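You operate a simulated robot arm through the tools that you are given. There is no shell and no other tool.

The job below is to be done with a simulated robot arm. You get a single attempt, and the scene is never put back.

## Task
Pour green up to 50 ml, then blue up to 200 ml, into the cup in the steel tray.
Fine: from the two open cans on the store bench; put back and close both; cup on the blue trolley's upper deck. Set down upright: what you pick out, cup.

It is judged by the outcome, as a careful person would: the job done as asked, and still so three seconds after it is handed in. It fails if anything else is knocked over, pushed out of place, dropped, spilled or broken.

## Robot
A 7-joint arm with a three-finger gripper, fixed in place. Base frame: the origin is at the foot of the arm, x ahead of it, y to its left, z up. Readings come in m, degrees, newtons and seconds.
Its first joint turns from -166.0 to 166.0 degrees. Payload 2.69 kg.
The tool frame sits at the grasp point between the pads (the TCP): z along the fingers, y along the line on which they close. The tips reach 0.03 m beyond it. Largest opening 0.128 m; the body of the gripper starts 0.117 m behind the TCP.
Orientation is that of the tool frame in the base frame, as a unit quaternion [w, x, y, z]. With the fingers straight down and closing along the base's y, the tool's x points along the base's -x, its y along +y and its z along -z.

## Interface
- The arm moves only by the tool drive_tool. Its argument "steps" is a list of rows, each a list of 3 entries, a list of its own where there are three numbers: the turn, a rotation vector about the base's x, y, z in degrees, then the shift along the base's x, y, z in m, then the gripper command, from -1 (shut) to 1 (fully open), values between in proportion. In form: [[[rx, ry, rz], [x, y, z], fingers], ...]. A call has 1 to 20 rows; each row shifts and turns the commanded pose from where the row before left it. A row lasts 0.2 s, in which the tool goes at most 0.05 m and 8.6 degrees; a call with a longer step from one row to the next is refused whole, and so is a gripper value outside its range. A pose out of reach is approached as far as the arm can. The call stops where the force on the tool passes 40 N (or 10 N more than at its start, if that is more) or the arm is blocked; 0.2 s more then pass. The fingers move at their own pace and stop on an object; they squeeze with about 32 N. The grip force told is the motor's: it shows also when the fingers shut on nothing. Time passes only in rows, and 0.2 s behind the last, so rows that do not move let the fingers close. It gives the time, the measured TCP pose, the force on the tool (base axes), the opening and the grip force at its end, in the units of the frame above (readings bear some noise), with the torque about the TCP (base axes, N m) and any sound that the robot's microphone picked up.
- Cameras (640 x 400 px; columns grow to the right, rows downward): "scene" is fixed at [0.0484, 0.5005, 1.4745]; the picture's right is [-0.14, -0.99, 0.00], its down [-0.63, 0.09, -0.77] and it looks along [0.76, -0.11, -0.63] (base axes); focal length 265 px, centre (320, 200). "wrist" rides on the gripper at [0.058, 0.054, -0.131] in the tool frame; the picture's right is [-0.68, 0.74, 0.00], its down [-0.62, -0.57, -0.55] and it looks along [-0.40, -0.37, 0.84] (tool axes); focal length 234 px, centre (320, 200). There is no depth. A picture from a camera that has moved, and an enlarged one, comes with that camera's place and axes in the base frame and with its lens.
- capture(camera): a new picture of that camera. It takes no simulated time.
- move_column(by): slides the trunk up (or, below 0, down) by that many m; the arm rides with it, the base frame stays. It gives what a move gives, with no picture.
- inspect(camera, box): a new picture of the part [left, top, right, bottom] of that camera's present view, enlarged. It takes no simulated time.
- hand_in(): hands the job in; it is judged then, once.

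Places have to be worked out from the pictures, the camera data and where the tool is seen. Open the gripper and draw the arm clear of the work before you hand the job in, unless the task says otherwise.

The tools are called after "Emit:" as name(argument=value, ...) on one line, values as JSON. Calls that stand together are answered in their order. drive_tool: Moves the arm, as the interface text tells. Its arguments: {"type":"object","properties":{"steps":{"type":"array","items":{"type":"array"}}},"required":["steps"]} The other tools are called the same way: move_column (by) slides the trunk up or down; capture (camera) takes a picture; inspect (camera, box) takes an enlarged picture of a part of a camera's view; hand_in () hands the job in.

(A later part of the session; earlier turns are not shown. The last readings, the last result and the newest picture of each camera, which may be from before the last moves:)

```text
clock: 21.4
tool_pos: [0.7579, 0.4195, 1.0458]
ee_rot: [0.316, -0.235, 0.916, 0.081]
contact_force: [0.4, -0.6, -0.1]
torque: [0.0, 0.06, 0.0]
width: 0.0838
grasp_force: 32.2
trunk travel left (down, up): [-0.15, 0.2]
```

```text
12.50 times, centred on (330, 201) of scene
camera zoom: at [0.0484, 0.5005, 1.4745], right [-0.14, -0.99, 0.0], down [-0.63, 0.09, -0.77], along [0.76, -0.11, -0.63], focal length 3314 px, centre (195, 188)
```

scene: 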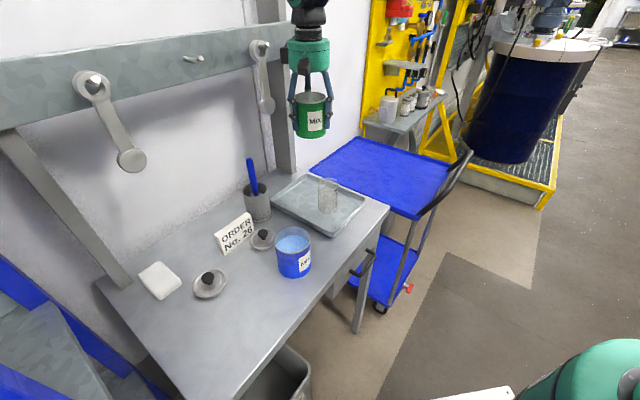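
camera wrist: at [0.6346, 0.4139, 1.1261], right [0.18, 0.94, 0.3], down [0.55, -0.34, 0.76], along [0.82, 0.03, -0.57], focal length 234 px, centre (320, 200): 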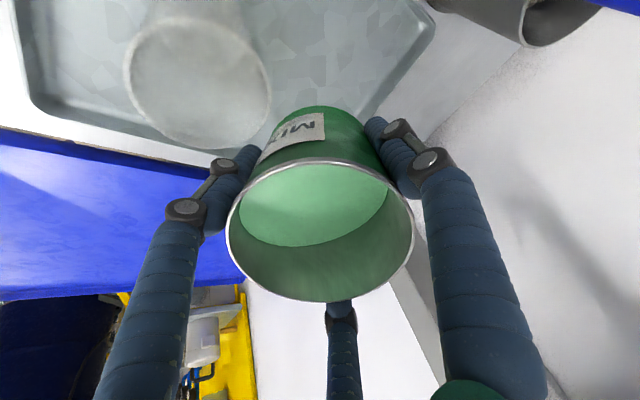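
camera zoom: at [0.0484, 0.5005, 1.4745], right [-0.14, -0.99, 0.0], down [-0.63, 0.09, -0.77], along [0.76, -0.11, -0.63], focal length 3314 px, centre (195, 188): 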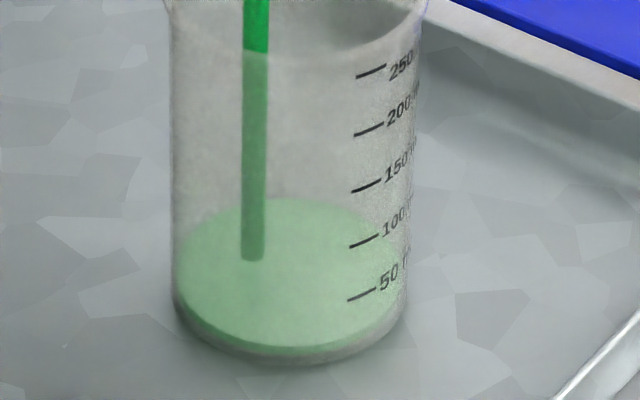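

The cup holds about 17 ml: the surface lies some 12 mm below the 50 mark. I hold the tilt for a single short row and read again to learn the flow rate.

Emit:
drive_tool(steps=[[[0, 0, 0], [0, 0, 0], -1]])

Emit:
inspect(camera="scene", box=[314, 185, 346, 217])

Emit:
inspect(camera="wrist", box=[110, 0, 430, 310])

```text
clock: 21.8
tool_pos: [0.759, 0.4191, 1.0456]
ee_rot: [0.315, -0.236, 0.916, 0.081]
contact_force: [-0.6, 0.3, -1.2]
torque: [0.02, 0.04, 0.06]
width: 0.0839
grasp_force: 31.8
trunk travel left (down, up): [-0.15, 0.2]
```

```text
12.50 times, centred on (330, 201) of scene
camera zoom: at [0.0484, 0.5005, 1.4745], right [-0.14, -0.99, 0.0], down [-0.63, 0.09, -0.77], along [0.76, -0.11, -0.63], focal length 3314 px, centre (195, 188)
```

zoom: 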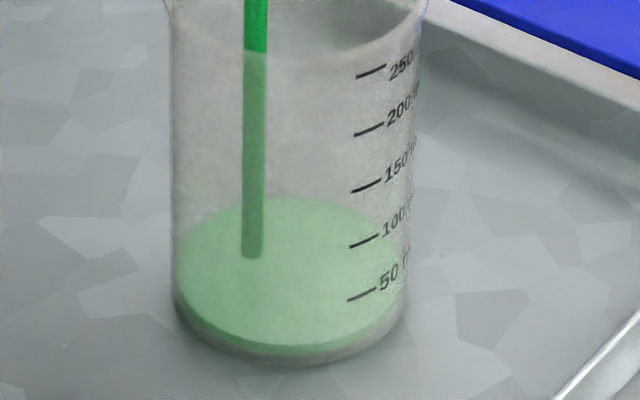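

```text
1.29 times, centred on (270, 155) of wrist
camera zoom: at [0.6206, 0.4066, 1.114], right [0.11, 0.9, 0.42], down [0.4, -0.42, 0.81], along [0.91, 0.08, -0.41], focal length 302 px, centre (384, 258)
```

zoom: 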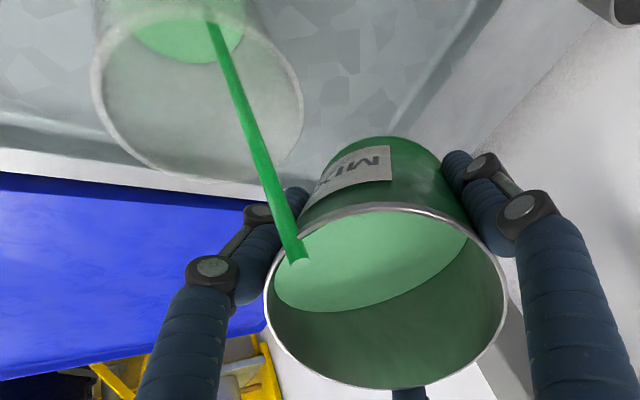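

The level barely moved in 0.4 s, so the flow is slow. I hold for about one second more and read again.

Emit:
drive_tool(steps=[[[0, 0, 0], [0, 0, 0], -1], [[0, 0, 0], [0, 0, 0], -1], [[0, 0, 0], [0, 0, 0], -1], [[0, 0, 0], [0, 0, 0], -1]])

Emit:
inspect(camera="scene", box=[314, 185, 346, 217])

```text
clock: 22.8
tool_pos: [0.7588, 0.4216, 1.0459]
ee_rot: [0.316, -0.236, 0.915, 0.081]
contact_force: [-0.5, -0.2, -0.9]
torque: [-0.04, 0.04, -0.02]
width: 0.084
grasp_force: 32.0
trunk travel left (down, up): [-0.15, 0.2]
```

```text
12.50 times, centred on (330, 201) of scene
camera zoom: at [0.0484, 0.5005, 1.4745], right [-0.14, -0.99, 0.0], down [-0.63, 0.09, -0.77], along [0.76, -0.11, -0.63], focal length 3314 px, centre (195, 188)
```

zoom: 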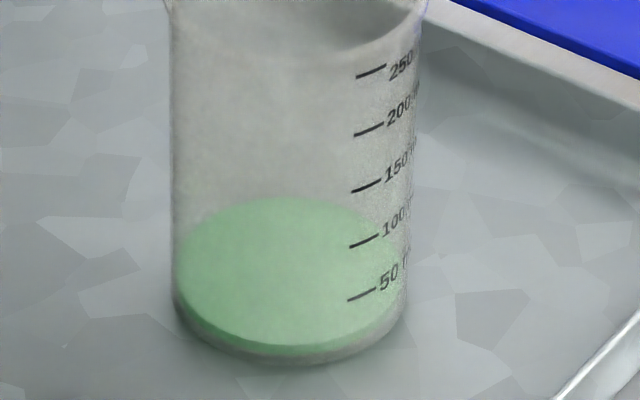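

The flow has stopped by itself: the can is in balance at 38°, so each extra degree gives a small, definite amount. I tilt two degrees more, keep the lip in place, wait for the flow to settle and read again.

Emit:
drive_tool(steps=[[[0.482, -0.876, 0], [0.0002, 0.0001, 0.0011], -1], [[0.482, -0.876, 0], [0.0002, 0.0001, 0.0011], -1], [[0, 0, 0], [0, 0, 0], -1], [[0, 0, 0], [0, 0, 0], -1], [[0, 0, 0], [0, 0, 0], -1], [[0, 0, 0], [0, 0, 0], -1], [[0, 0, 0], [0, 0, 0], -1]])

Emit:
inspect(camera="scene", box=[314, 185, 346, 217])

Emit:
inspect(camera="wrist", box=[110, 0, 430, 310])

```text
clock: 24.4
tool_pos: [0.7586, 0.4207, 1.049]
ee_rot: [0.331, -0.235, 0.91, 0.086]
contact_force: [0.2, 0.4, 0.2]
torque: [-0.03, 0.0, 0.01]
width: 0.0843
grasp_force: 31.7
trunk travel left (down, up): [-0.15, 0.2]
```

```text
12.50 times, centred on (330, 201) of scene
camera zoom: at [0.0484, 0.5005, 1.4745], right [-0.14, -0.99, 0.0], down [-0.63, 0.09, -0.77], along [0.76, -0.11, -0.63], focal length 3314 px, centre (195, 188)
```

zoom: 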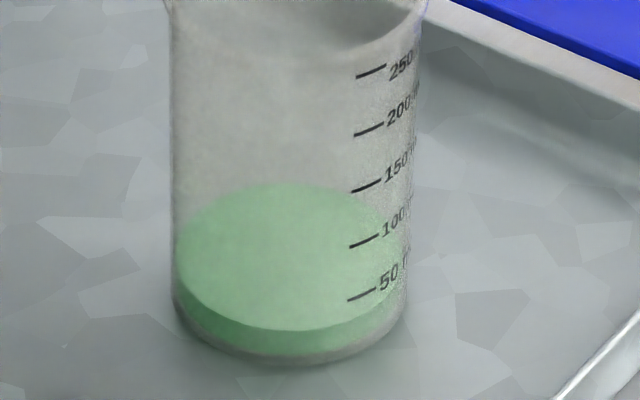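

```text
1.29 times, centred on (270, 155) of wrist
camera zoom: at [0.6189, 0.4055, 1.1119], right [0.1, 0.9, 0.43], down [0.38, -0.44, 0.82], along [0.92, 0.08, -0.38], focal length 302 px, centre (384, 258)
```

zoom: 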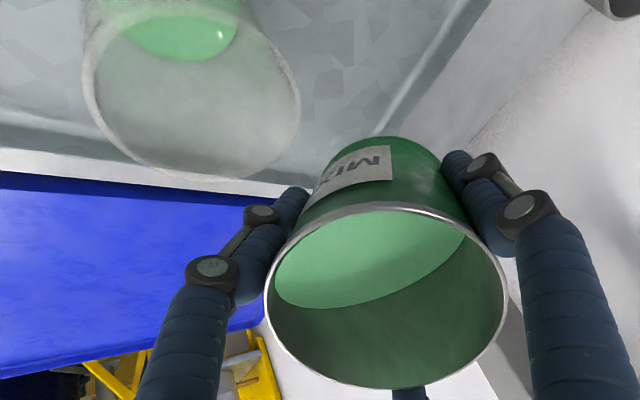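

The two degrees added about 14 ml (surface edge rose 15 px; mark spacing is 54 px per 50 ml), giving roughly 24 ml now. I add two more degrees and wait for it to settle.

Emit:
drive_tool(steps=[[[0.482, -0.876, 0], [0.0001, 0.0001, 0.0011], -1], [[0.482, -0.876, 0], [0.0001, 0.0001, 0.0012], -1], [[0, 0, 0], [0, 0, 0], -1], [[0, 0, 0], [0, 0, 0], -1], [[0, 0, 0], [0, 0, 0], -1], [[0, 0, 0], [0, 0, 0], -1], [[0, 0, 0], [0, 0, 0], -1]])

Emit:
inspect(camera="scene", box=[314, 185, 346, 217])

Emit:
inspect(camera="scene", box=[324, 198, 340, 214])

```text
clock: 26.0
tool_pos: [0.7597, 0.4212, 1.052]
ee_rot: [0.347, -0.233, 0.904, 0.088]
contact_force: [0.1, 0.3, -0.5]
torque: [0.01, 0.0, -0.02]
width: 0.084
grasp_force: 32.0
trunk travel left (down, up): [-0.15, 0.2]
```

```text
12.50 times, centred on (330, 201) of scene
camera zoom: at [0.0484, 0.5005, 1.4745], right [-0.14, -0.99, 0.0], down [-0.63, 0.09, -0.77], along [0.76, -0.11, -0.63], focal length 3314 px, centre (195, 188)
```

zoom: 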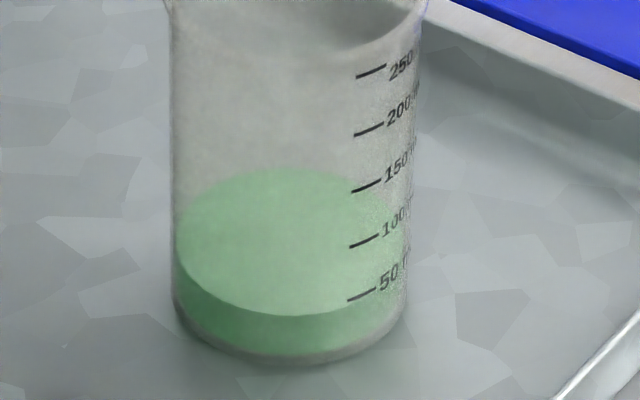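

```text
16.00 times, centred on (332, 206) of scene
camera zoom: at [0.0484, 0.5005, 1.4745], right [-0.14, -0.99, 0.0], down [-0.63, 0.09, -0.77], along [0.76, -0.11, -0.63], focal length 4242 px, centre (128, 104)
```

zoom: 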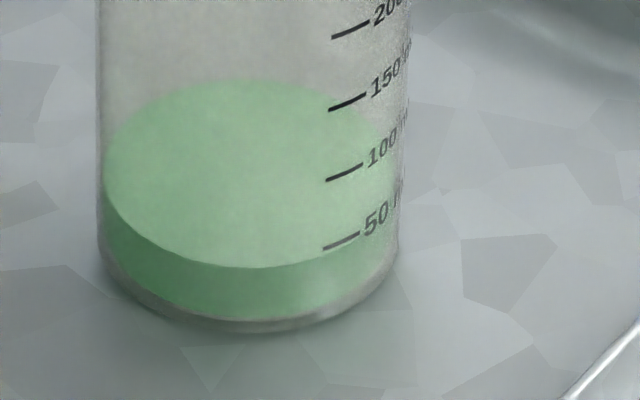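

About 37 ml by my reckoning; the surface edge is near the 50 mark. I enlarge the region of the 50 mark strongly to judge the gap, allowing for the wall thickness.

Emit:
inspect(camera="scene", box=[328, 202, 336, 208])

Emit:
inspect(camera="wrist", box=[110, 0, 300, 130])

```text
16.00 times, centred on (332, 205) of scene
camera zoom: at [0.0484, 0.5005, 1.4745], right [-0.14, -0.99, 0.0], down [-0.63, 0.09, -0.77], along [0.76, -0.11, -0.63], focal length 4242 px, centre (128, 120)
```

zoom: 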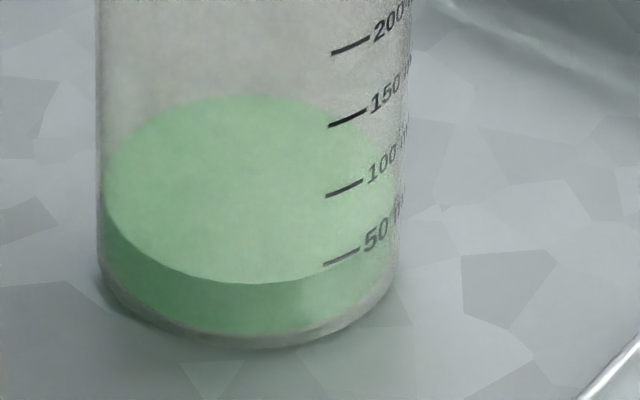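

```text
3.08 times, centred on (205, 65) of wrist
camera zoom: at [0.6171, 0.4047, 1.1096], right [0.08, 0.89, 0.45], down [0.35, -0.45, 0.82], along [0.93, 0.09, -0.35], focal length 720 px, centre (674, 615)
```

zoom: 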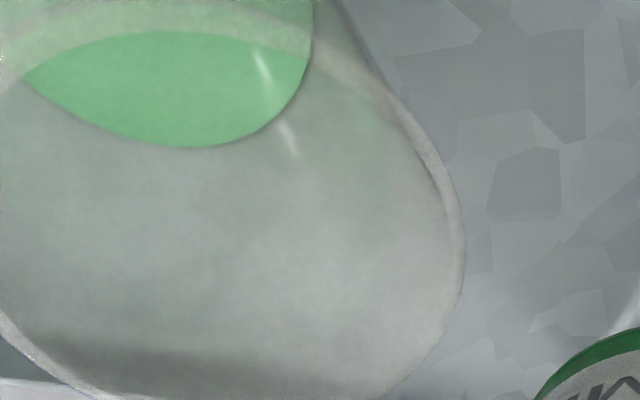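

Both the floor-to-surface height and the mark gap (with wall parallax) give about 36–37 ml. About 13 ml are missing, so I add 1.6° and let it settle.

Emit:
drive_tool(steps=[[[0.386, -0.701, 0], [0.0001, 0.0001, 0.0009], -1], [[0.386, -0.701, 0], [0.0001, 0, 0.0009], -1], [[0, 0, 0], [0, 0, 0], -1], [[0, 0, 0], [0, 0, 0], -1], [[0, 0, 0], [0, 0, 0], -1], [[0, 0, 0], [0, 0, 0], -1], [[0, 0, 0], [0, 0, 0], -1], [[0, 0, 0], [0, 0, 0], -1]])

Emit:
inspect(camera="scene", box=[328, 202, 336, 208])

Emit:
inspect(camera="wrist", box=[110, 0, 430, 310])

```text
clock: 27.8
tool_pos: [0.7579, 0.4204, 1.054]
ee_rot: [0.36, -0.231, 0.899, 0.092]
contact_force: [0.1, -0.5, -0.2]
torque: [-0.04, -0.01, 0.0]
width: 0.0841
grasp_force: 31.9
trunk travel left (down, up): [-0.15, 0.2]
```

```text
16.00 times, centred on (332, 205) of scene
camera zoom: at [0.0484, 0.5005, 1.4745], right [-0.14, -0.99, 0.0], down [-0.63, 0.09, -0.77], along [0.76, -0.11, -0.63], focal length 4242 px, centre (128, 120)
```

zoom: 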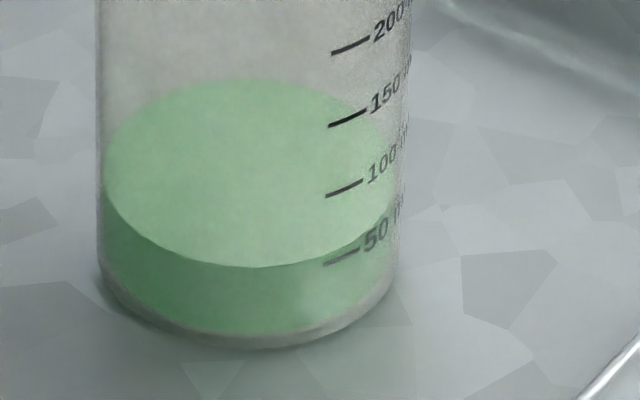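

```text
1.29 times, centred on (270, 155) of wrist
camera zoom: at [0.6158, 0.4041, 1.108], right [0.07, 0.88, 0.47], down [0.33, -0.46, 0.82], along [0.94, 0.09, -0.33], focal length 302 px, centre (384, 258)
```

zoom: 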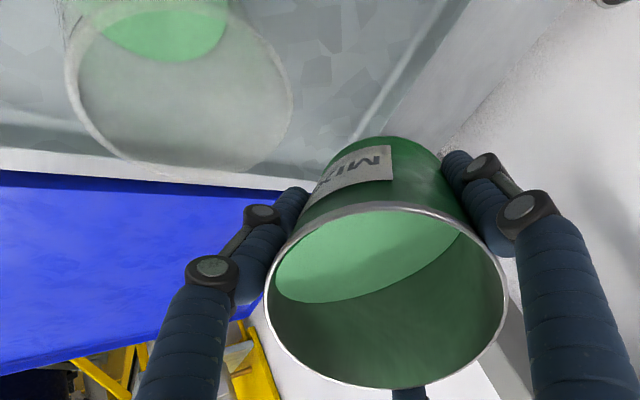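

Now about 48.5 ml by both measures. A last 0.2° should bring it to the 50 line.

Emit:
drive_tool(steps=[[[0.096, -0.175, 0], [0, 0, 0.0002], -1], [[0, 0, 0], [0, 0, 0], -1], [[0, 0, 0], [0, 0, 0], -1], [[0, 0, 0], [0, 0, 0], -1], [[0, 0, 0], [0, 0, 0], -1], [[0, 0, 0], [0, 0, 0], -1]])

Emit:
inspect(camera="scene", box=[328, 202, 336, 208])

```text
clock: 29.2
tool_pos: [0.7574, 0.4207, 1.0543]
ee_rot: [0.361, -0.231, 0.899, 0.093]
contact_force: [0.8, -0.7, 0.2]
torque: [-0.01, 0.02, 0.0]
width: 0.0842
grasp_force: 31.7
trunk travel left (down, up): [-0.15, 0.2]
```

```text
16.00 times, centred on (332, 205) of scene
camera zoom: at [0.0484, 0.5005, 1.4745], right [-0.14, -0.99, 0.0], down [-0.63, 0.09, -0.77], along [0.76, -0.11, -0.63], focal length 4242 px, centre (128, 120)
```

zoom: 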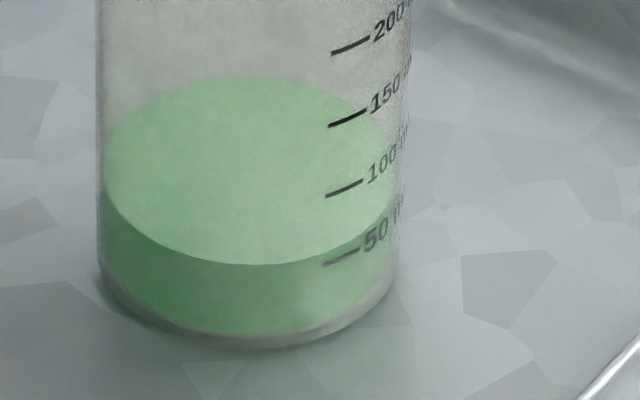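

The surface stands at the 50 line. I end the pour: raise the can while tilting it back upright.

Emit:
drive_tool(steps=[[[-1.93, 3.5, 0], [0, 0, 0.02], -1], [[-1.93, 3.5, 0], [0, 0, 0.03], -1], [[0, 0, 0], [0, 0, 0.04], -1], [[0, 0, 0], [0, 0, 0.04], -1], [[-2.409, 4.381, 0], [0, 0, 0.006], -1], [[-2.409, 4.381, 0], [0, 0, 0], -1], [[-2.409, 4.381, 0], [0, 0, 0], -1], [[-2.409, 4.381, 0], [0, 0, 0], -1], [[-2.409, 4.381, 0], [0, 0, 0], -1], [[-2.409, 4.381, 0], [0, 0, 0], -1], [[-2.796, 5.086, 0], [0, 0, 0], -1], [[0, 0, 0], [0, 0, 0], -1]])

Emit:
capture(camera="scene")

Emit:
capture(camera="wrist")

```text
clock: 31.8
tool_pos: [0.7595, 0.4205, 1.1899]
ee_rot: [-0.001, -0.249, 0.969, -0.001]
contact_force: [0.4, 0.3, -1.0]
torque: [0.01, 0.05, 0.0]
width: 0.084
grasp_force: 31.8
trunk travel left (down, up): [-0.15, 0.2]
```

```text
taken
```

scene: 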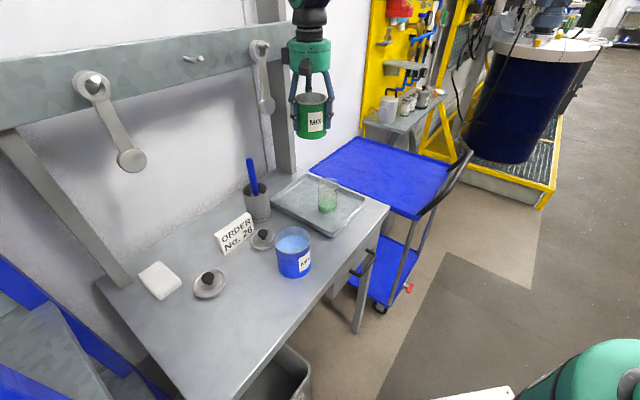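

```text
taken
camera wrist: at [0.6815, 0.4402, 1.3207], right [0.24, 0.97, 0.0], down [0.81, -0.2, 0.55], along [0.53, -0.13, -0.84], focal length 234 px, centre (320, 200)
```

wrist: 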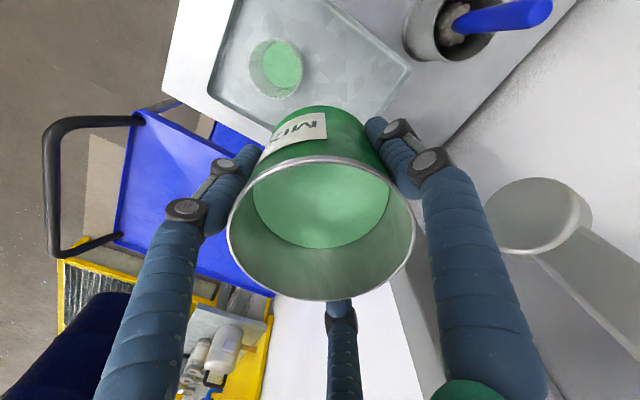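

The can is upright again and the cup holds the green. I carry the can back over its original place at the same height.

Emit:
drive_tool(steps=[[[0, 0, 2.3], [-0.02896, 0.01464, 0], -1], [[0, 0, 2.3], [-0.02896, 0.01464, 0], -1], [[0, 0, 2.3], [-0.02896, 0.01464, 0], -1], [[0, 0, 2.3], [-0.02896, 0.01464, 0], -1], [[0, 0, 2.3], [-0.02896, 0.01464, 0], -1], [[0, 0, 2.3], [-0.02896, 0.01464, 0], -1], [[0, 0, 2.3], [-0.02896, 0.01464, 0], -1], [[0, 0, 2.3], [-0.02896, 0.01464, 0], -1], [[0, 0, 2.3], [-0.02896, 0.01464, 0], -1], [[0, 0, 2.3], [-0.02896, 0.01464, 0], -1], [[0, 0, 2.3], [-0.02896, 0.01464, 0], -1], [[0, 0, 2.3], [-0.02896, 0.01464, 0], -1], [[0, 0, 2.3], [-0.02896, 0.01464, 0], -1], [[0, 0, 2.3], [-0.02896, 0.01464, 0], -1], [[0, 0, 0], [0, 0, 0], -1]])

Emit:
drive_tool(steps=[[[0, 0, 0], [0, 0, -0.03], -1], [[0, 0, 0], [0, 0, -0.045], -1], [[0, 0, 0], [0, 0, -0.045], -1], [[0, 0, 0], [0, 0, -0.045], -1], [[0, 0, 0], [0, 0, -0.03], -1], [[0, 0, 0], [0, 0, -0.015], -1], [[0, 0, 0], [0, 0, 0], -1]])

Emit:
inspect(camera="scene", box=[130, 190, 330, 370])

Emit:
capture(camera="wrist")

```text
clock: 35.0
tool_pos: [0.3519, 0.6262, 1.1899]
ee_rot: [-0.001, -0.509, 0.861, 0.0]
contact_force: [-0.9, 0.0, -0.6]
torque: [-0.03, -0.05, 0.01]
width: 0.0842
grasp_force: 32.0
trunk travel left (down, up): [-0.15, 0.2]
```

```text
clock: 36.6
tool_pos: [0.3526, 0.6263, 0.981]
ee_rot: [0.0, -0.509, 0.861, -0.001]
contact_force: [-0.8, -0.3, 0.5]
torque: [-0.04, -0.02, 0.0]
width: 0.084
grasp_force: 31.7
trunk travel left (down, up): [-0.15, 0.2]
```

```text
2.22 times, centred on (230, 280) of scene
camera zoom: at [0.0484, 0.5005, 1.4745], right [-0.14, -0.99, 0.0], down [-0.63, 0.09, -0.77], along [0.76, -0.11, -0.63], focal length 589 px, centre (520, 22)
```

zoom: 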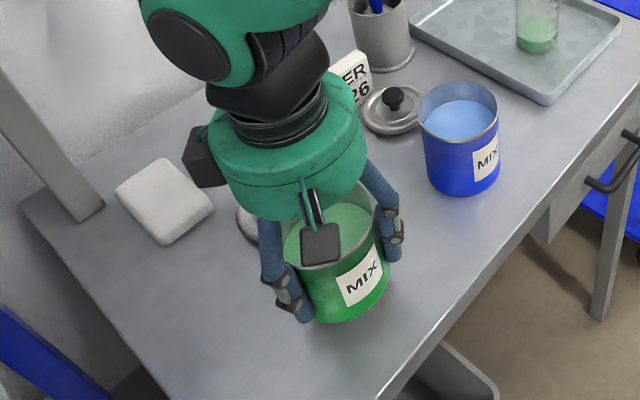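

```text
taken
camera wrist: at [0.2762, 0.6008, 1.1113], right [-0.32, 0.95, 0.0], down [0.79, 0.26, 0.55], along [0.52, 0.17, -0.84], focal length 234 px, centre (320, 200)
```

wrist: 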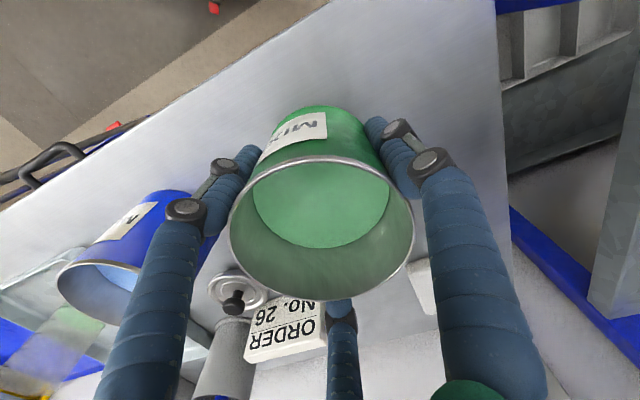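

The can hangs about 3 cm above its place. I lower it in small steps and watch the force for touchdown.

Emit:
drive_tool(steps=[[[0, 0, 0], [0.001, 0, -0.012], -1], [[0, 0, 0], [0, 0, -0.01], -1], [[0, 0, 0], [0, 0, -0.004], -1], [[0, 0, 0], [0, 0, -0.002], -1]])

Emit:
drive_tool(steps=[[[0, 0, 0], [0, 0, -0.002], -1], [[0, 0, 0], [0, 0, 0], -1]])

Emit:
inspect(camera="scene", box=[180, 240, 290, 340])

```text
clock: 37.6
tool_pos: [0.3541, 0.6243, 0.9507]
ee_rot: [0.0, -0.508, 0.861, 0.0]
contact_force: [0.1, 0.4, 0.1]
torque: [0.0, -0.01, 0.0]
width: 0.0841
grasp_force: 32.1
trunk travel left (down, up): [-0.15, 0.2]
```

```text
clock: 38.2
tool_pos: [0.3541, 0.6263, 0.9487]
ee_rot: [0.0, -0.508, 0.861, 0.0]
contact_force: [-0.3, 0.0, -0.4]
torque: [0.01, 0.02, 0.03]
width: 0.0842
grasp_force: 31.8
trunk travel left (down, up): [-0.15, 0.2]
```

```text
4.00 times, centred on (235, 290) of scene
camera zoom: at [0.0484, 0.5005, 1.4745], right [-0.14, -0.99, 0.0], down [-0.63, 0.09, -0.77], along [0.76, -0.11, -0.63], focal length 1061 px, centre (660, -160)
```

zoom: 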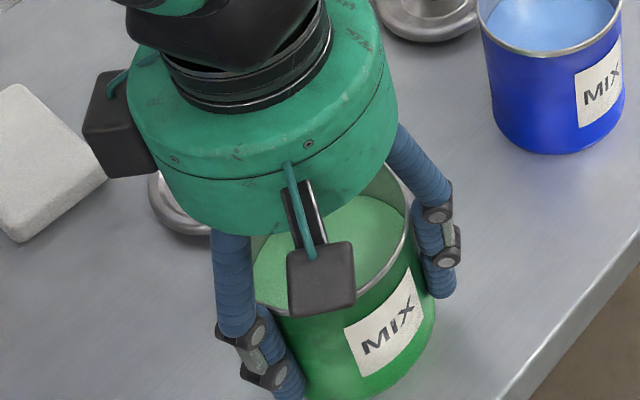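

No touchdown yet at z=0.949. I continue in 1.5 mm steps.

Emit:
drive_tool(steps=[[[0, 0, 0], [0, 0, -0.0015], -1], [[0, 0, 0], [0, 0, 0], -1]])

Emit:
drive_tool(steps=[[[0, 0, 0], [0, 0, -0.0015], -1], [[0, 0, 0], [0, 0, 0], -1]])

```text
clock: 38.8
tool_pos: [0.355, 0.6247, 0.9491]
ee_rot: [0.001, -0.508, 0.861, 0.0]
contact_force: [-1.2, -2.1, 6.4]
torque: [-0.22, 0.49, 0.13]
width: 0.0842
grasp_force: 32.5
trunk travel left (down, up): [-0.15, 0.2]
```

```text
clock: 39.4
tool_pos: [0.3553, 0.6263, 0.9493]
ee_rot: [0.002, -0.508, 0.861, 0.001]
contact_force: [-0.1, -3.3, 19.2]
torque: [-0.21, 0.24, 0.0]
width: 0.0841
grasp_force: 31.7
trunk travel left (down, up): [-0.15, 0.2]
```

The can has touched down (19 N). I relieve the pressure by 2 mm and open the fingers.

Emit:
drive_tool(steps=[[[0, 0, 0], [0, 0, 0.002], -1], [[0, 0, 0], [0, 0, 0], -1], [[0, 0, 0], [0, 0, 0], 0.4], [[0, 0, 0], [0, 0, 0], 0.7], [[0, 0, 0], [0, 0, 0], 1], [[0, 0, 0], [0, 0, 0], 1]])

Emit:
inspect(camera="scene", box=[180, 240, 290, 340])

Emit:
capture(camera="wrist")

```text
clock: 40.8
tool_pos: [0.3543, 0.6255, 0.9479]
ee_rot: [0.0, -0.509, 0.861, 0.0]
contact_force: [-1.0, 0.3, -0.4]
torque: [-0.01, 0.0, -0.01]
width: 0.1278
grasp_force: 0.0
trunk travel left (down, up): [-0.15, 0.2]
```

```text
4.00 times, centred on (235, 290) of scene
camera zoom: at [0.0484, 0.5005, 1.4745], right [-0.14, -0.99, 0.0], down [-0.63, 0.09, -0.77], along [0.76, -0.11, -0.63], focal length 1061 px, centre (660, -160)
```

zoom: 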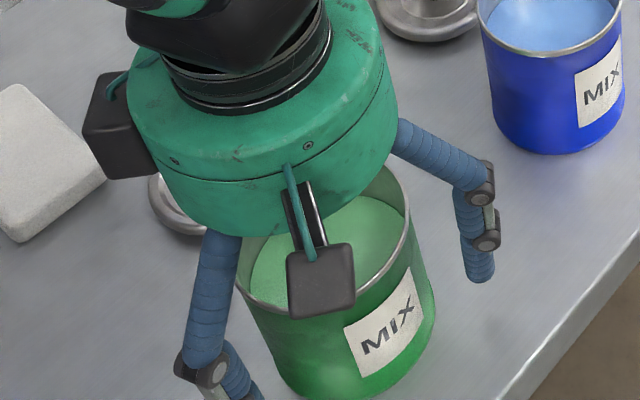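

```text
taken
camera wrist: at [0.2777, 0.6, 1.0799], right [-0.32, 0.95, 0.0], down [0.79, 0.27, 0.55], along [0.52, 0.17, -0.84], focal length 234 px, centre (320, 200)
```

wrist: 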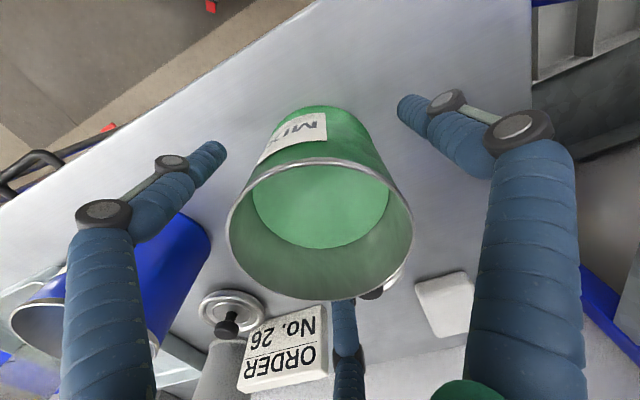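

The green can stands upright at its place. I rise straight up and move over towards its lid to look at the knob closely.

Emit:
drive_tool(steps=[[[0, 0, 0], [0, 0, 0.03], 1], [[0, 0, 0], [0, 0, 0.045], 1], [[0, 0, 0], [0, 0, 0.045], 1], [[0, 0, 0], [0, 0, 0.045], 1], [[0, 0, 0], [0, 0, 0.02], 1], [[0, 0, 0], [0.025, 0.022, 0], 1], [[0, 0, 0], [0.025, 0.022, 0], 0.2], [[0, 0, 0], [0.025, 0.022, 0], 0.0], [[0, 0, 0], [0.0255, 0.0225, 0], 0.0], [[0, 0, 0], [0, 0, 0], 0.0]])

Emit:
capture(camera="wrist")

Emit:
inspect(camera="scene", box=[130, 190, 330, 370])

```text
clock: 43.0
tool_pos: [0.4561, 0.7136, 1.1329]
ee_rot: [0.0, -0.508, 0.861, 0.0]
contact_force: [0.7, -0.1, -1.0]
torque: [-0.03, 0.05, -0.03]
width: 0.064
grasp_force: 0.0
trunk travel left (down, up): [-0.15, 0.2]
```

```text
taken
camera wrist: at [0.3794, 0.6895, 1.2633], right [-0.32, 0.95, 0.0], down [0.79, 0.27, 0.55], along [0.52, 0.17, -0.84], focal length 234 px, centre (320, 200)
```

wrist: 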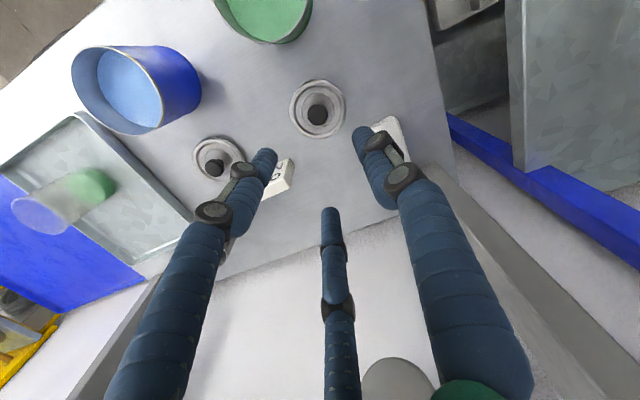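

```text
2.22 times, centred on (230, 280) of scene
camera zoom: at [0.0484, 0.5005, 1.4745], right [-0.14, -0.99, 0.0], down [-0.63, 0.09, -0.77], along [0.76, -0.11, -0.63], focal length 589 px, centre (520, 22)
```

zoom: 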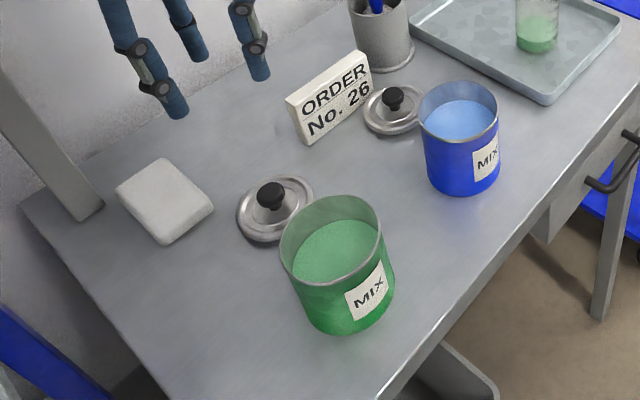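

I enlarge the wrist view on the lid to get the knob's exact position.

Emit:
inspect(camera="wrist", box=[260, 50, 380, 150])

Emit:
inspect(camera="scene", box=[190, 260, 250, 310])

```text
4.00 times, centred on (320, 100) of wrist
camera zoom: at [0.3794, 0.6895, 1.2633], right [-0.32, 0.95, 0.0], down [0.79, 0.27, 0.55], along [0.52, 0.17, -0.84], focal length 937 px, centre (320, 600)
```

zoom: 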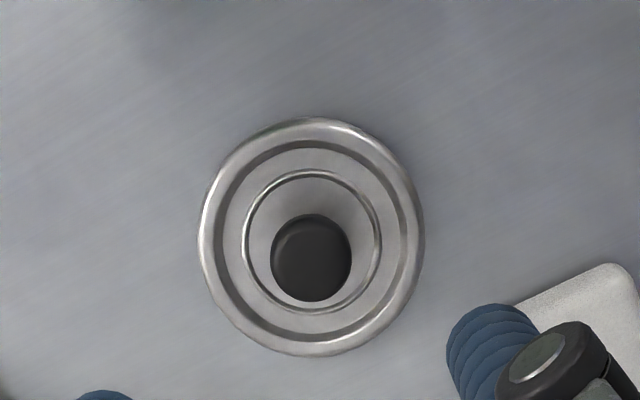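

```text
8.00 times, centred on (220, 285) of scene
camera zoom: at [0.0484, 0.5005, 1.4745], right [-0.14, -0.99, 0.0], down [-0.63, 0.09, -0.77], along [0.76, -0.11, -0.63], focal length 2121 px, centre (1120, -480)
```

zoom: 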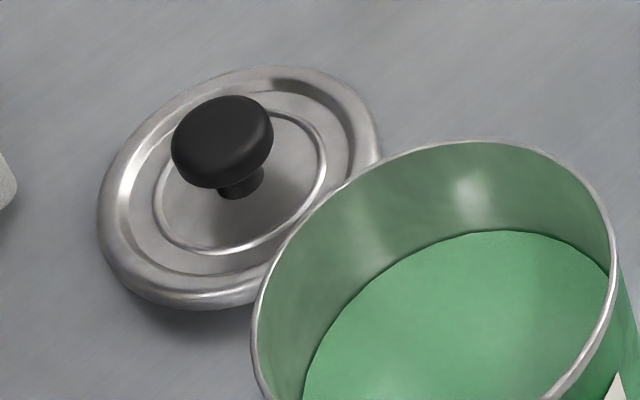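

The lid's centre and knob are at (0.452, 0.711), knob head Ø≈27 mm at z≈0.925–0.94. I lower the half-open fingers around the knob to TCP z≈0.946.

Emit:
drive_tool(steps=[[[0, 0, 0], [-0.0027, -0.0033, -0.03], 0.0], [[0, 0, 0], [0, 0, -0.045], 0.0], [[0, 0, 0], [0, 0, -0.045], 0.0], [[0, 0, 0], [0, 0, -0.04], 0.0], [[0, 0, 0], [0, 0, -0.015], 0.0], [[0, 0, 0], [0, 0, -0.008], 0.0], [[0, 0, 0], [0, 0, -0.004], 0.0], [[0, 0, 0], [0, 0, 0], 0.0]])

Emit:
capture(camera="wrist")

Emit:
inspect(camera="scene", box=[160, 220, 280, 320])

```text
clock: 44.8
tool_pos: [0.451, 0.7104, 0.9477]
ee_rot: [0.0, -0.508, 0.861, 0.0]
contact_force: [0.0, -0.1, 0.3]
torque: [0.01, -0.02, 0.01]
width: 0.064
grasp_force: 0.1
trunk travel left (down, up): [-0.15, 0.2]
```

```text
taken
camera wrist: at [0.3752, 0.6853, 1.078], right [-0.32, 0.95, 0.0], down [0.79, 0.26, 0.55], along [0.52, 0.17, -0.84], focal length 234 px, centre (320, 200)
```

wrist: 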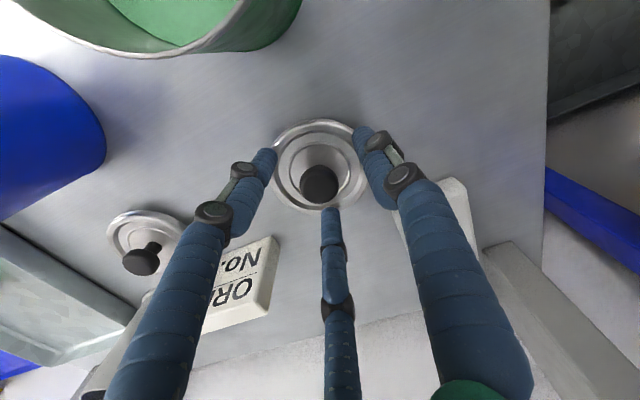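

```text
4.00 times, centred on (220, 270) of scene
camera zoom: at [0.0484, 0.5005, 1.4745], right [-0.14, -0.99, 0.0], down [-0.63, 0.09, -0.77], along [0.76, -0.11, -0.63], focal length 1061 px, centre (720, -80)
```

zoom: 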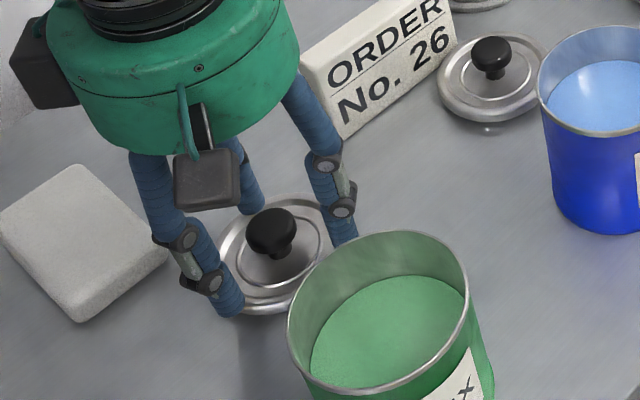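

The fingers straddle the knob centrally with no contact. I go 2 mm lower and close on the knob.

Emit:
drive_tool(steps=[[[0, 0, 0], [0, 0, -0.002], 0.0], [[0, 0, 0], [0, 0, 0], -0.3], [[0, 0, 0], [0, 0, 0], -1], [[0, 0, 0], [0, 0, 0], -1], [[0, 0, 0], [0, 0, 0], -1]])

Emit:
drive_tool(steps=[[[0, 0, 0], [0, 0, 0.005], -1], [[0, 0, 0], [0, 0, 0.015], -1], [[0, 0, 0], [0, 0, 0.02], -1], [[0, 0, 0], [0, 0, 0], -1]])

Emit:
capture(camera="wrist")

Emit:
inspect(camera="scene", box=[160, 220, 280, 320])

```text
clock: 46.0
tool_pos: [0.4504, 0.7105, 0.9451]
ee_rot: [0.0, -0.509, 0.861, -0.001]
contact_force: [-0.6, -0.2, -0.1]
torque: [0.0, 0.01, 0.0]
width: 0.0255
grasp_force: 31.9
trunk travel left (down, up): [-0.15, 0.2]
```

```text
clock: 47.0
tool_pos: [0.4511, 0.7102, 0.984]
ee_rot: [0.0, -0.509, 0.861, -0.001]
contact_force: [-1.0, -0.3, 0.1]
torque: [0.05, 0.01, 0.01]
width: 0.0253
grasp_force: 31.3
trunk travel left (down, up): [-0.15, 0.2]
```

```text
taken
camera wrist: at [0.3748, 0.6848, 1.1157], right [-0.32, 0.95, 0.0], down [0.79, 0.27, 0.55], along [0.52, 0.17, -0.84], focal length 234 px, centre (320, 200)
```

wrist: 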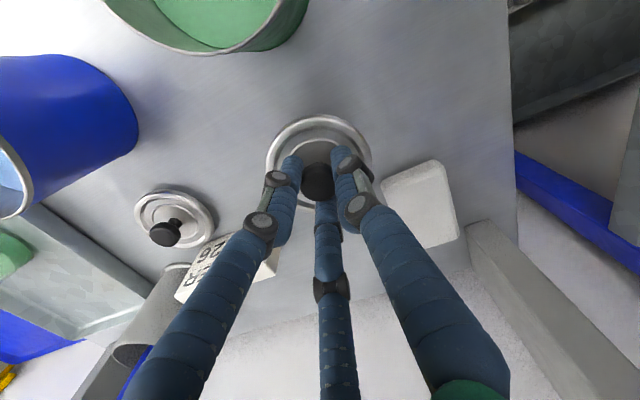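

```text
4.00 times, centred on (220, 270) of scene
camera zoom: at [0.0484, 0.5005, 1.4745], right [-0.14, -0.99, 0.0], down [-0.63, 0.09, -0.77], along [0.76, -0.11, -0.63], focal length 1061 px, centre (720, -80)
```

zoom: 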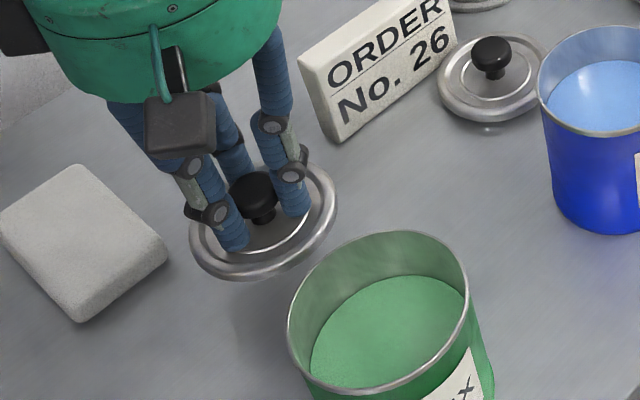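

The lid hangs from the knob, level. I raise it to z≈1.10 and move it over the green can's centre.

Emit:
drive_tool(steps=[[[0, 0, 0], [0, 0, 0.04], -1], [[0, 0, 0], [0, 0, 0.045], -1], [[0, 0, 0], [0, 0, 0.03], -1], [[0, 0, 0], [-0.03, -0.0263, 0], -1], [[0, 0, 0], [-0.03, -0.0263, 0], -1], [[0, 0, 0], [-0.025, -0.022, 0], -1], [[0, 0, 0], [-0.012, -0.0105, 0], -1], [[0, 0, 0], [0, 0, 0], -1]])

Emit:
capture(camera="wrist")

Emit:
inspect(camera="scene", box=[170, 230, 290, 340])

```text
clock: 48.8
tool_pos: [0.3554, 0.6259, 1.0989]
ee_rot: [0.0, -0.509, 0.861, 0.0]
contact_force: [0.2, 0.5, 0.0]
torque: [-0.01, -0.05, 0.05]
width: 0.0252
grasp_force: 31.4
trunk travel left (down, up): [-0.15, 0.2]
```

```text
taken
camera wrist: at [0.2788, 0.6002, 1.2303], right [-0.32, 0.95, 0.0], down [0.79, 0.27, 0.55], along [0.52, 0.17, -0.84], focal length 234 px, centre (320, 200)
```

wrist: 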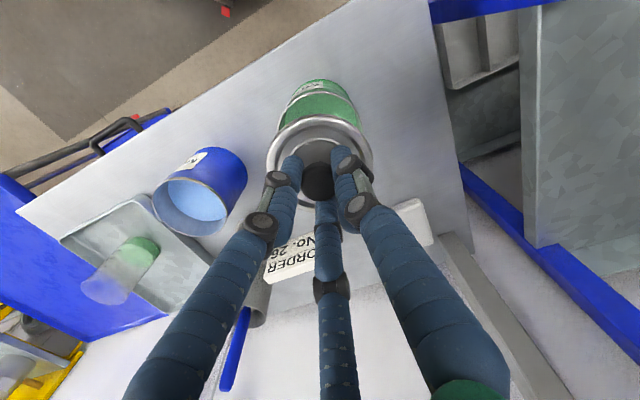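

```text
3.64 times, centred on (230, 285) of scene
camera zoom: at [0.0484, 0.5005, 1.4745], right [-0.14, -0.99, 0.0], down [-0.63, 0.09, -0.77], along [0.76, -0.11, -0.63], focal length 964 px, centre (647, -109)
```

zoom: 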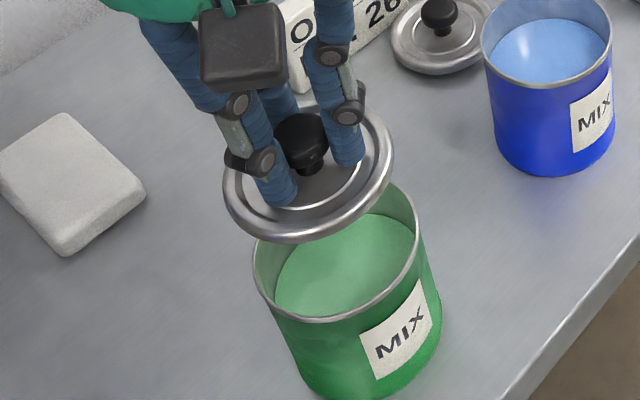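

Lid is about 5 cm above the rim. I descend to about 1.5 cm above it and check the alignment there.

Emit:
drive_tool(steps=[[[0, 0, 0], [0, 0, -0.025], -1], [[0, 0, 0], [0, 0, -0.012], -1], [[0, 0, 0], [0, 0, 0], -1]])

Emit:
inspect(camera="wrist", box=[240, 60, 400, 220])

Emit:
inspect(camera="scene", box=[190, 250, 280, 345])

```text
clock: 49.6
tool_pos: [0.3552, 0.6253, 1.0613]
ee_rot: [0.0, -0.508, 0.862, 0.0]
contact_force: [-0.4, 0.2, -0.8]
torque: [0.01, 0.0, -0.01]
width: 0.0248
grasp_force: 32.0
trunk travel left (down, up): [-0.15, 0.2]
```

```text
2.50 times, centred on (320, 140) of wrist
camera zoom: at [0.2786, 0.6002, 1.1934], right [-0.32, 0.95, 0.0], down [0.79, 0.27, 0.55], along [0.52, 0.17, -0.84], focal length 585 px, centre (320, 350)
```

zoom: 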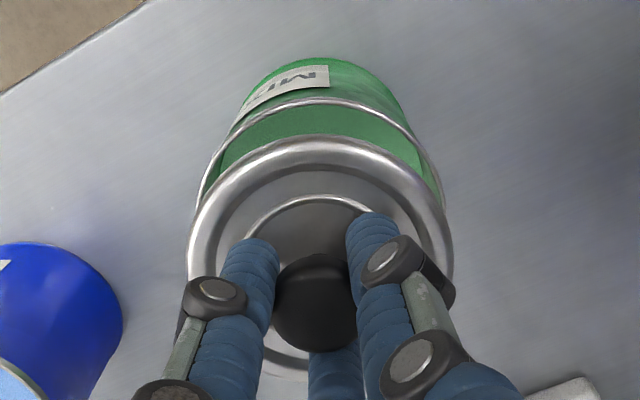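

```text
4.21 times, centred on (235, 298) of scene
camera zoom: at [0.0484, 0.5005, 1.4745], right [-0.14, -0.99, 0.0], down [-0.63, 0.09, -0.77], along [0.76, -0.11, -0.63], focal length 1116 px, centre (678, -210)
```

zoom: 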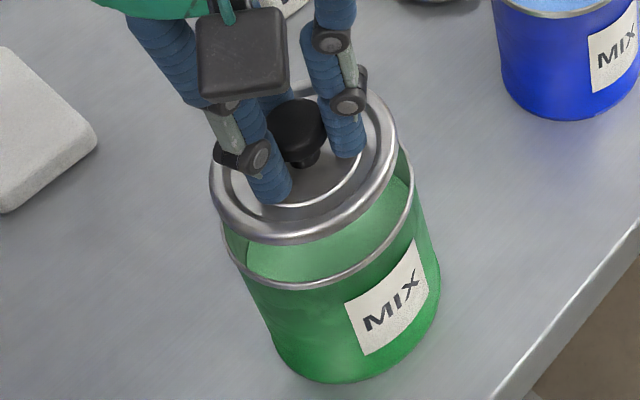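

Taking the flange as about 1 cm above the lid's underside, lid and can are concentric within about 1–2 mm in both views. I lower the lid in small steps, reading the force as the plug enters the can.

Emit:
drive_tool(steps=[[[0, 0, 0], [0, 0, -0.006], -1], [[0, 0, 0], [0, 0, -0.004], -1], [[0, 0, 0], [0, 0, 0], -1]])

Emit:
drive_tool(steps=[[[0, 0, 0], [0, 0, -0.003], -1], [[0, 0, 0], [0, 0, 0], -1]])

Emit:
inspect(camera="scene", box=[190, 250, 280, 345])

Emit:
inspect(camera="wrist", box=[240, 60, 400, 220])

```text
clock: 50.4
tool_pos: [0.3551, 0.6261, 1.0517]
ee_rot: [0.0, -0.508, 0.861, 0.0]
contact_force: [0.4, 0.4, 0.5]
torque: [-0.02, -0.01, -0.02]
width: 0.0252
grasp_force: 31.2
trunk travel left (down, up): [-0.15, 0.2]
```

```text
clock: 51.0
tool_pos: [0.3546, 0.6255, 1.0489]
ee_rot: [0.0, -0.508, 0.861, 0.0]
contact_force: [0.4, -0.3, -0.8]
torque: [0.04, -0.01, 0.0]
width: 0.0251
grasp_force: 32.6
trunk travel left (down, up): [-0.15, 0.2]
```

```text
4.21 times, centred on (235, 298) of scene
camera zoom: at [0.0484, 0.5005, 1.4745], right [-0.14, -0.99, 0.0], down [-0.63, 0.09, -0.77], along [0.76, -0.11, -0.63], focal length 1116 px, centre (678, -210)
```

zoom: 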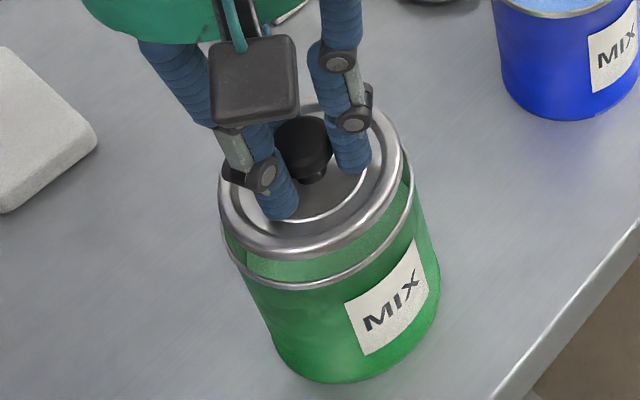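

```text
2.50 times, centred on (320, 140) of wrist
camera zoom: at [0.2787, 0.6001, 1.1805], right [-0.32, 0.95, 0.0], down [0.79, 0.27, 0.55], along [0.52, 0.17, -0.84], focal length 585 px, centre (320, 350)
```

zoom: 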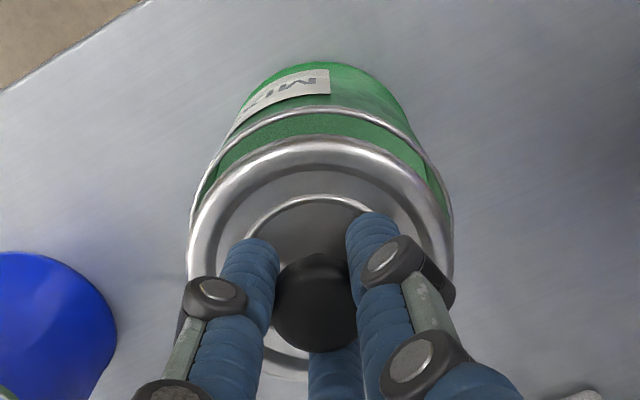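

Still 2 cm of travel left by both views, no contact yet. I lower 10 mm more in small rows.

Emit:
drive_tool(steps=[[[0, 0, 0], [0, 0, -0.003], -1], [[0, 0, 0], [0, 0, -0.003], -1], [[0, 0, 0], [0, 0, 0], -1]])

Emit:
drive_tool(steps=[[[0, 0, 0], [0, 0, -0.002], -1], [[0, 0, 0], [0, 0, -0.002], -1], [[0, 0, 0], [0, 0, 0], -1]])

Emit:
inspect(camera="scene", box=[190, 250, 280, 345])

Emit:
inspect(camera="wrist", box=[240, 60, 400, 220])

```text
clock: 51.8
tool_pos: [0.3549, 0.6261, 1.0447]
ee_rot: [-0.001, -0.508, 0.861, 0.0]
contact_force: [-0.6, 0.8, -0.7]
torque: [0.0, -0.03, 0.03]
width: 0.0251
grasp_force: 32.5
trunk travel left (down, up): [-0.15, 0.2]
```

```text
clock: 52.6
tool_pos: [0.3553, 0.6253, 1.0389]
ee_rot: [0.0, -0.508, 0.861, 0.0]
contact_force: [-0.9, 0.1, -0.1]
torque: [0.01, 0.03, 0.01]
width: 0.025
grasp_force: 31.8
trunk travel left (down, up): [-0.15, 0.2]
```

```text
4.21 times, centred on (235, 298) of scene
camera zoom: at [0.0484, 0.5005, 1.4745], right [-0.14, -0.99, 0.0], down [-0.63, 0.09, -0.77], along [0.76, -0.11, -0.63], focal length 1116 px, centre (678, -210)
```

zoom: 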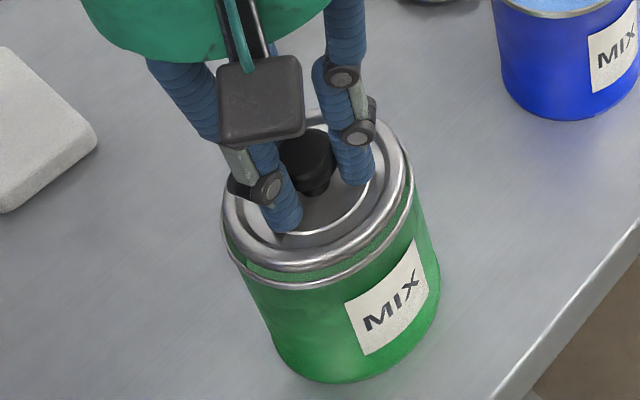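

```text
2.50 times, centred on (320, 140) of wrist
camera zoom: at [0.2785, 0.6002, 1.1708], right [-0.32, 0.95, 0.0], down [0.79, 0.27, 0.55], along [0.52, 0.17, -0.84], focal length 585 px, centre (320, 350)
```

zoom: 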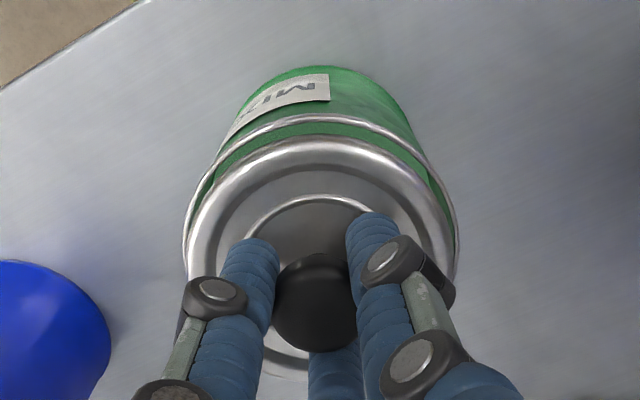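

The lid and rim stay concentric (lid 188–453 px, rim 184–458 px). I continue down in 2 mm steps, reading the force each time.

Emit:
drive_tool(steps=[[[0, 0, 0], [0, 0, -0.002], -1], [[0, 0, 0], [0, 0, -0.002], -1], [[0, 0, 0], [0, 0, 0], -1]])

Emit:
drive_tool(steps=[[[0, 0, 0], [0, 0, -0.002], -1], [[0, 0, 0], [0, 0, 0], -1]])

Emit:
inspect(camera="scene", box=[190, 250, 280, 345])

```text
clock: 53.4
tool_pos: [0.3535, 0.6268, 1.0373]
ee_rot: [0.001, -0.509, 0.861, 0.001]
contact_force: [-2.4, -0.9, 15.1]
torque: [-0.1, 0.14, -0.02]
width: 0.025
grasp_force: 32.3
trunk travel left (down, up): [-0.15, 0.2]
heard: snap
```

```text
clock: 54.0
tool_pos: [0.3546, 0.6251, 1.0373]
ee_rot: [0.003, -0.507, 0.862, 0.002]
contact_force: [-2.9, -0.6, 39.4]
torque: [-0.05, 0.05, -0.01]
width: 0.025
grasp_force: 32.5
trunk travel left (down, up): [-0.15, 0.2]
```

```text
4.21 times, centred on (235, 298) of scene
camera zoom: at [0.0484, 0.5005, 1.4745], right [-0.14, -0.99, 0.0], down [-0.63, 0.09, -0.77], along [0.76, -0.11, -0.63], focal length 1116 px, centre (678, -210)
```

zoom: 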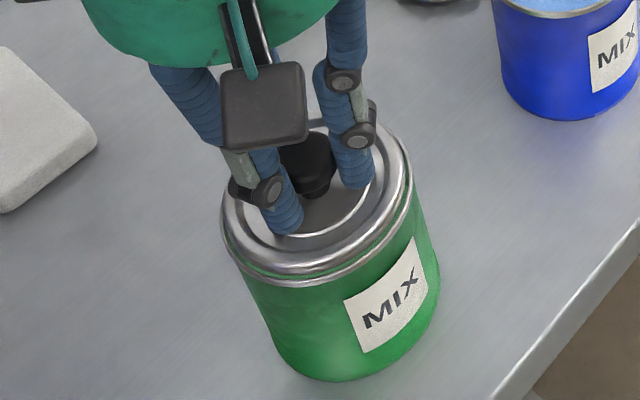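

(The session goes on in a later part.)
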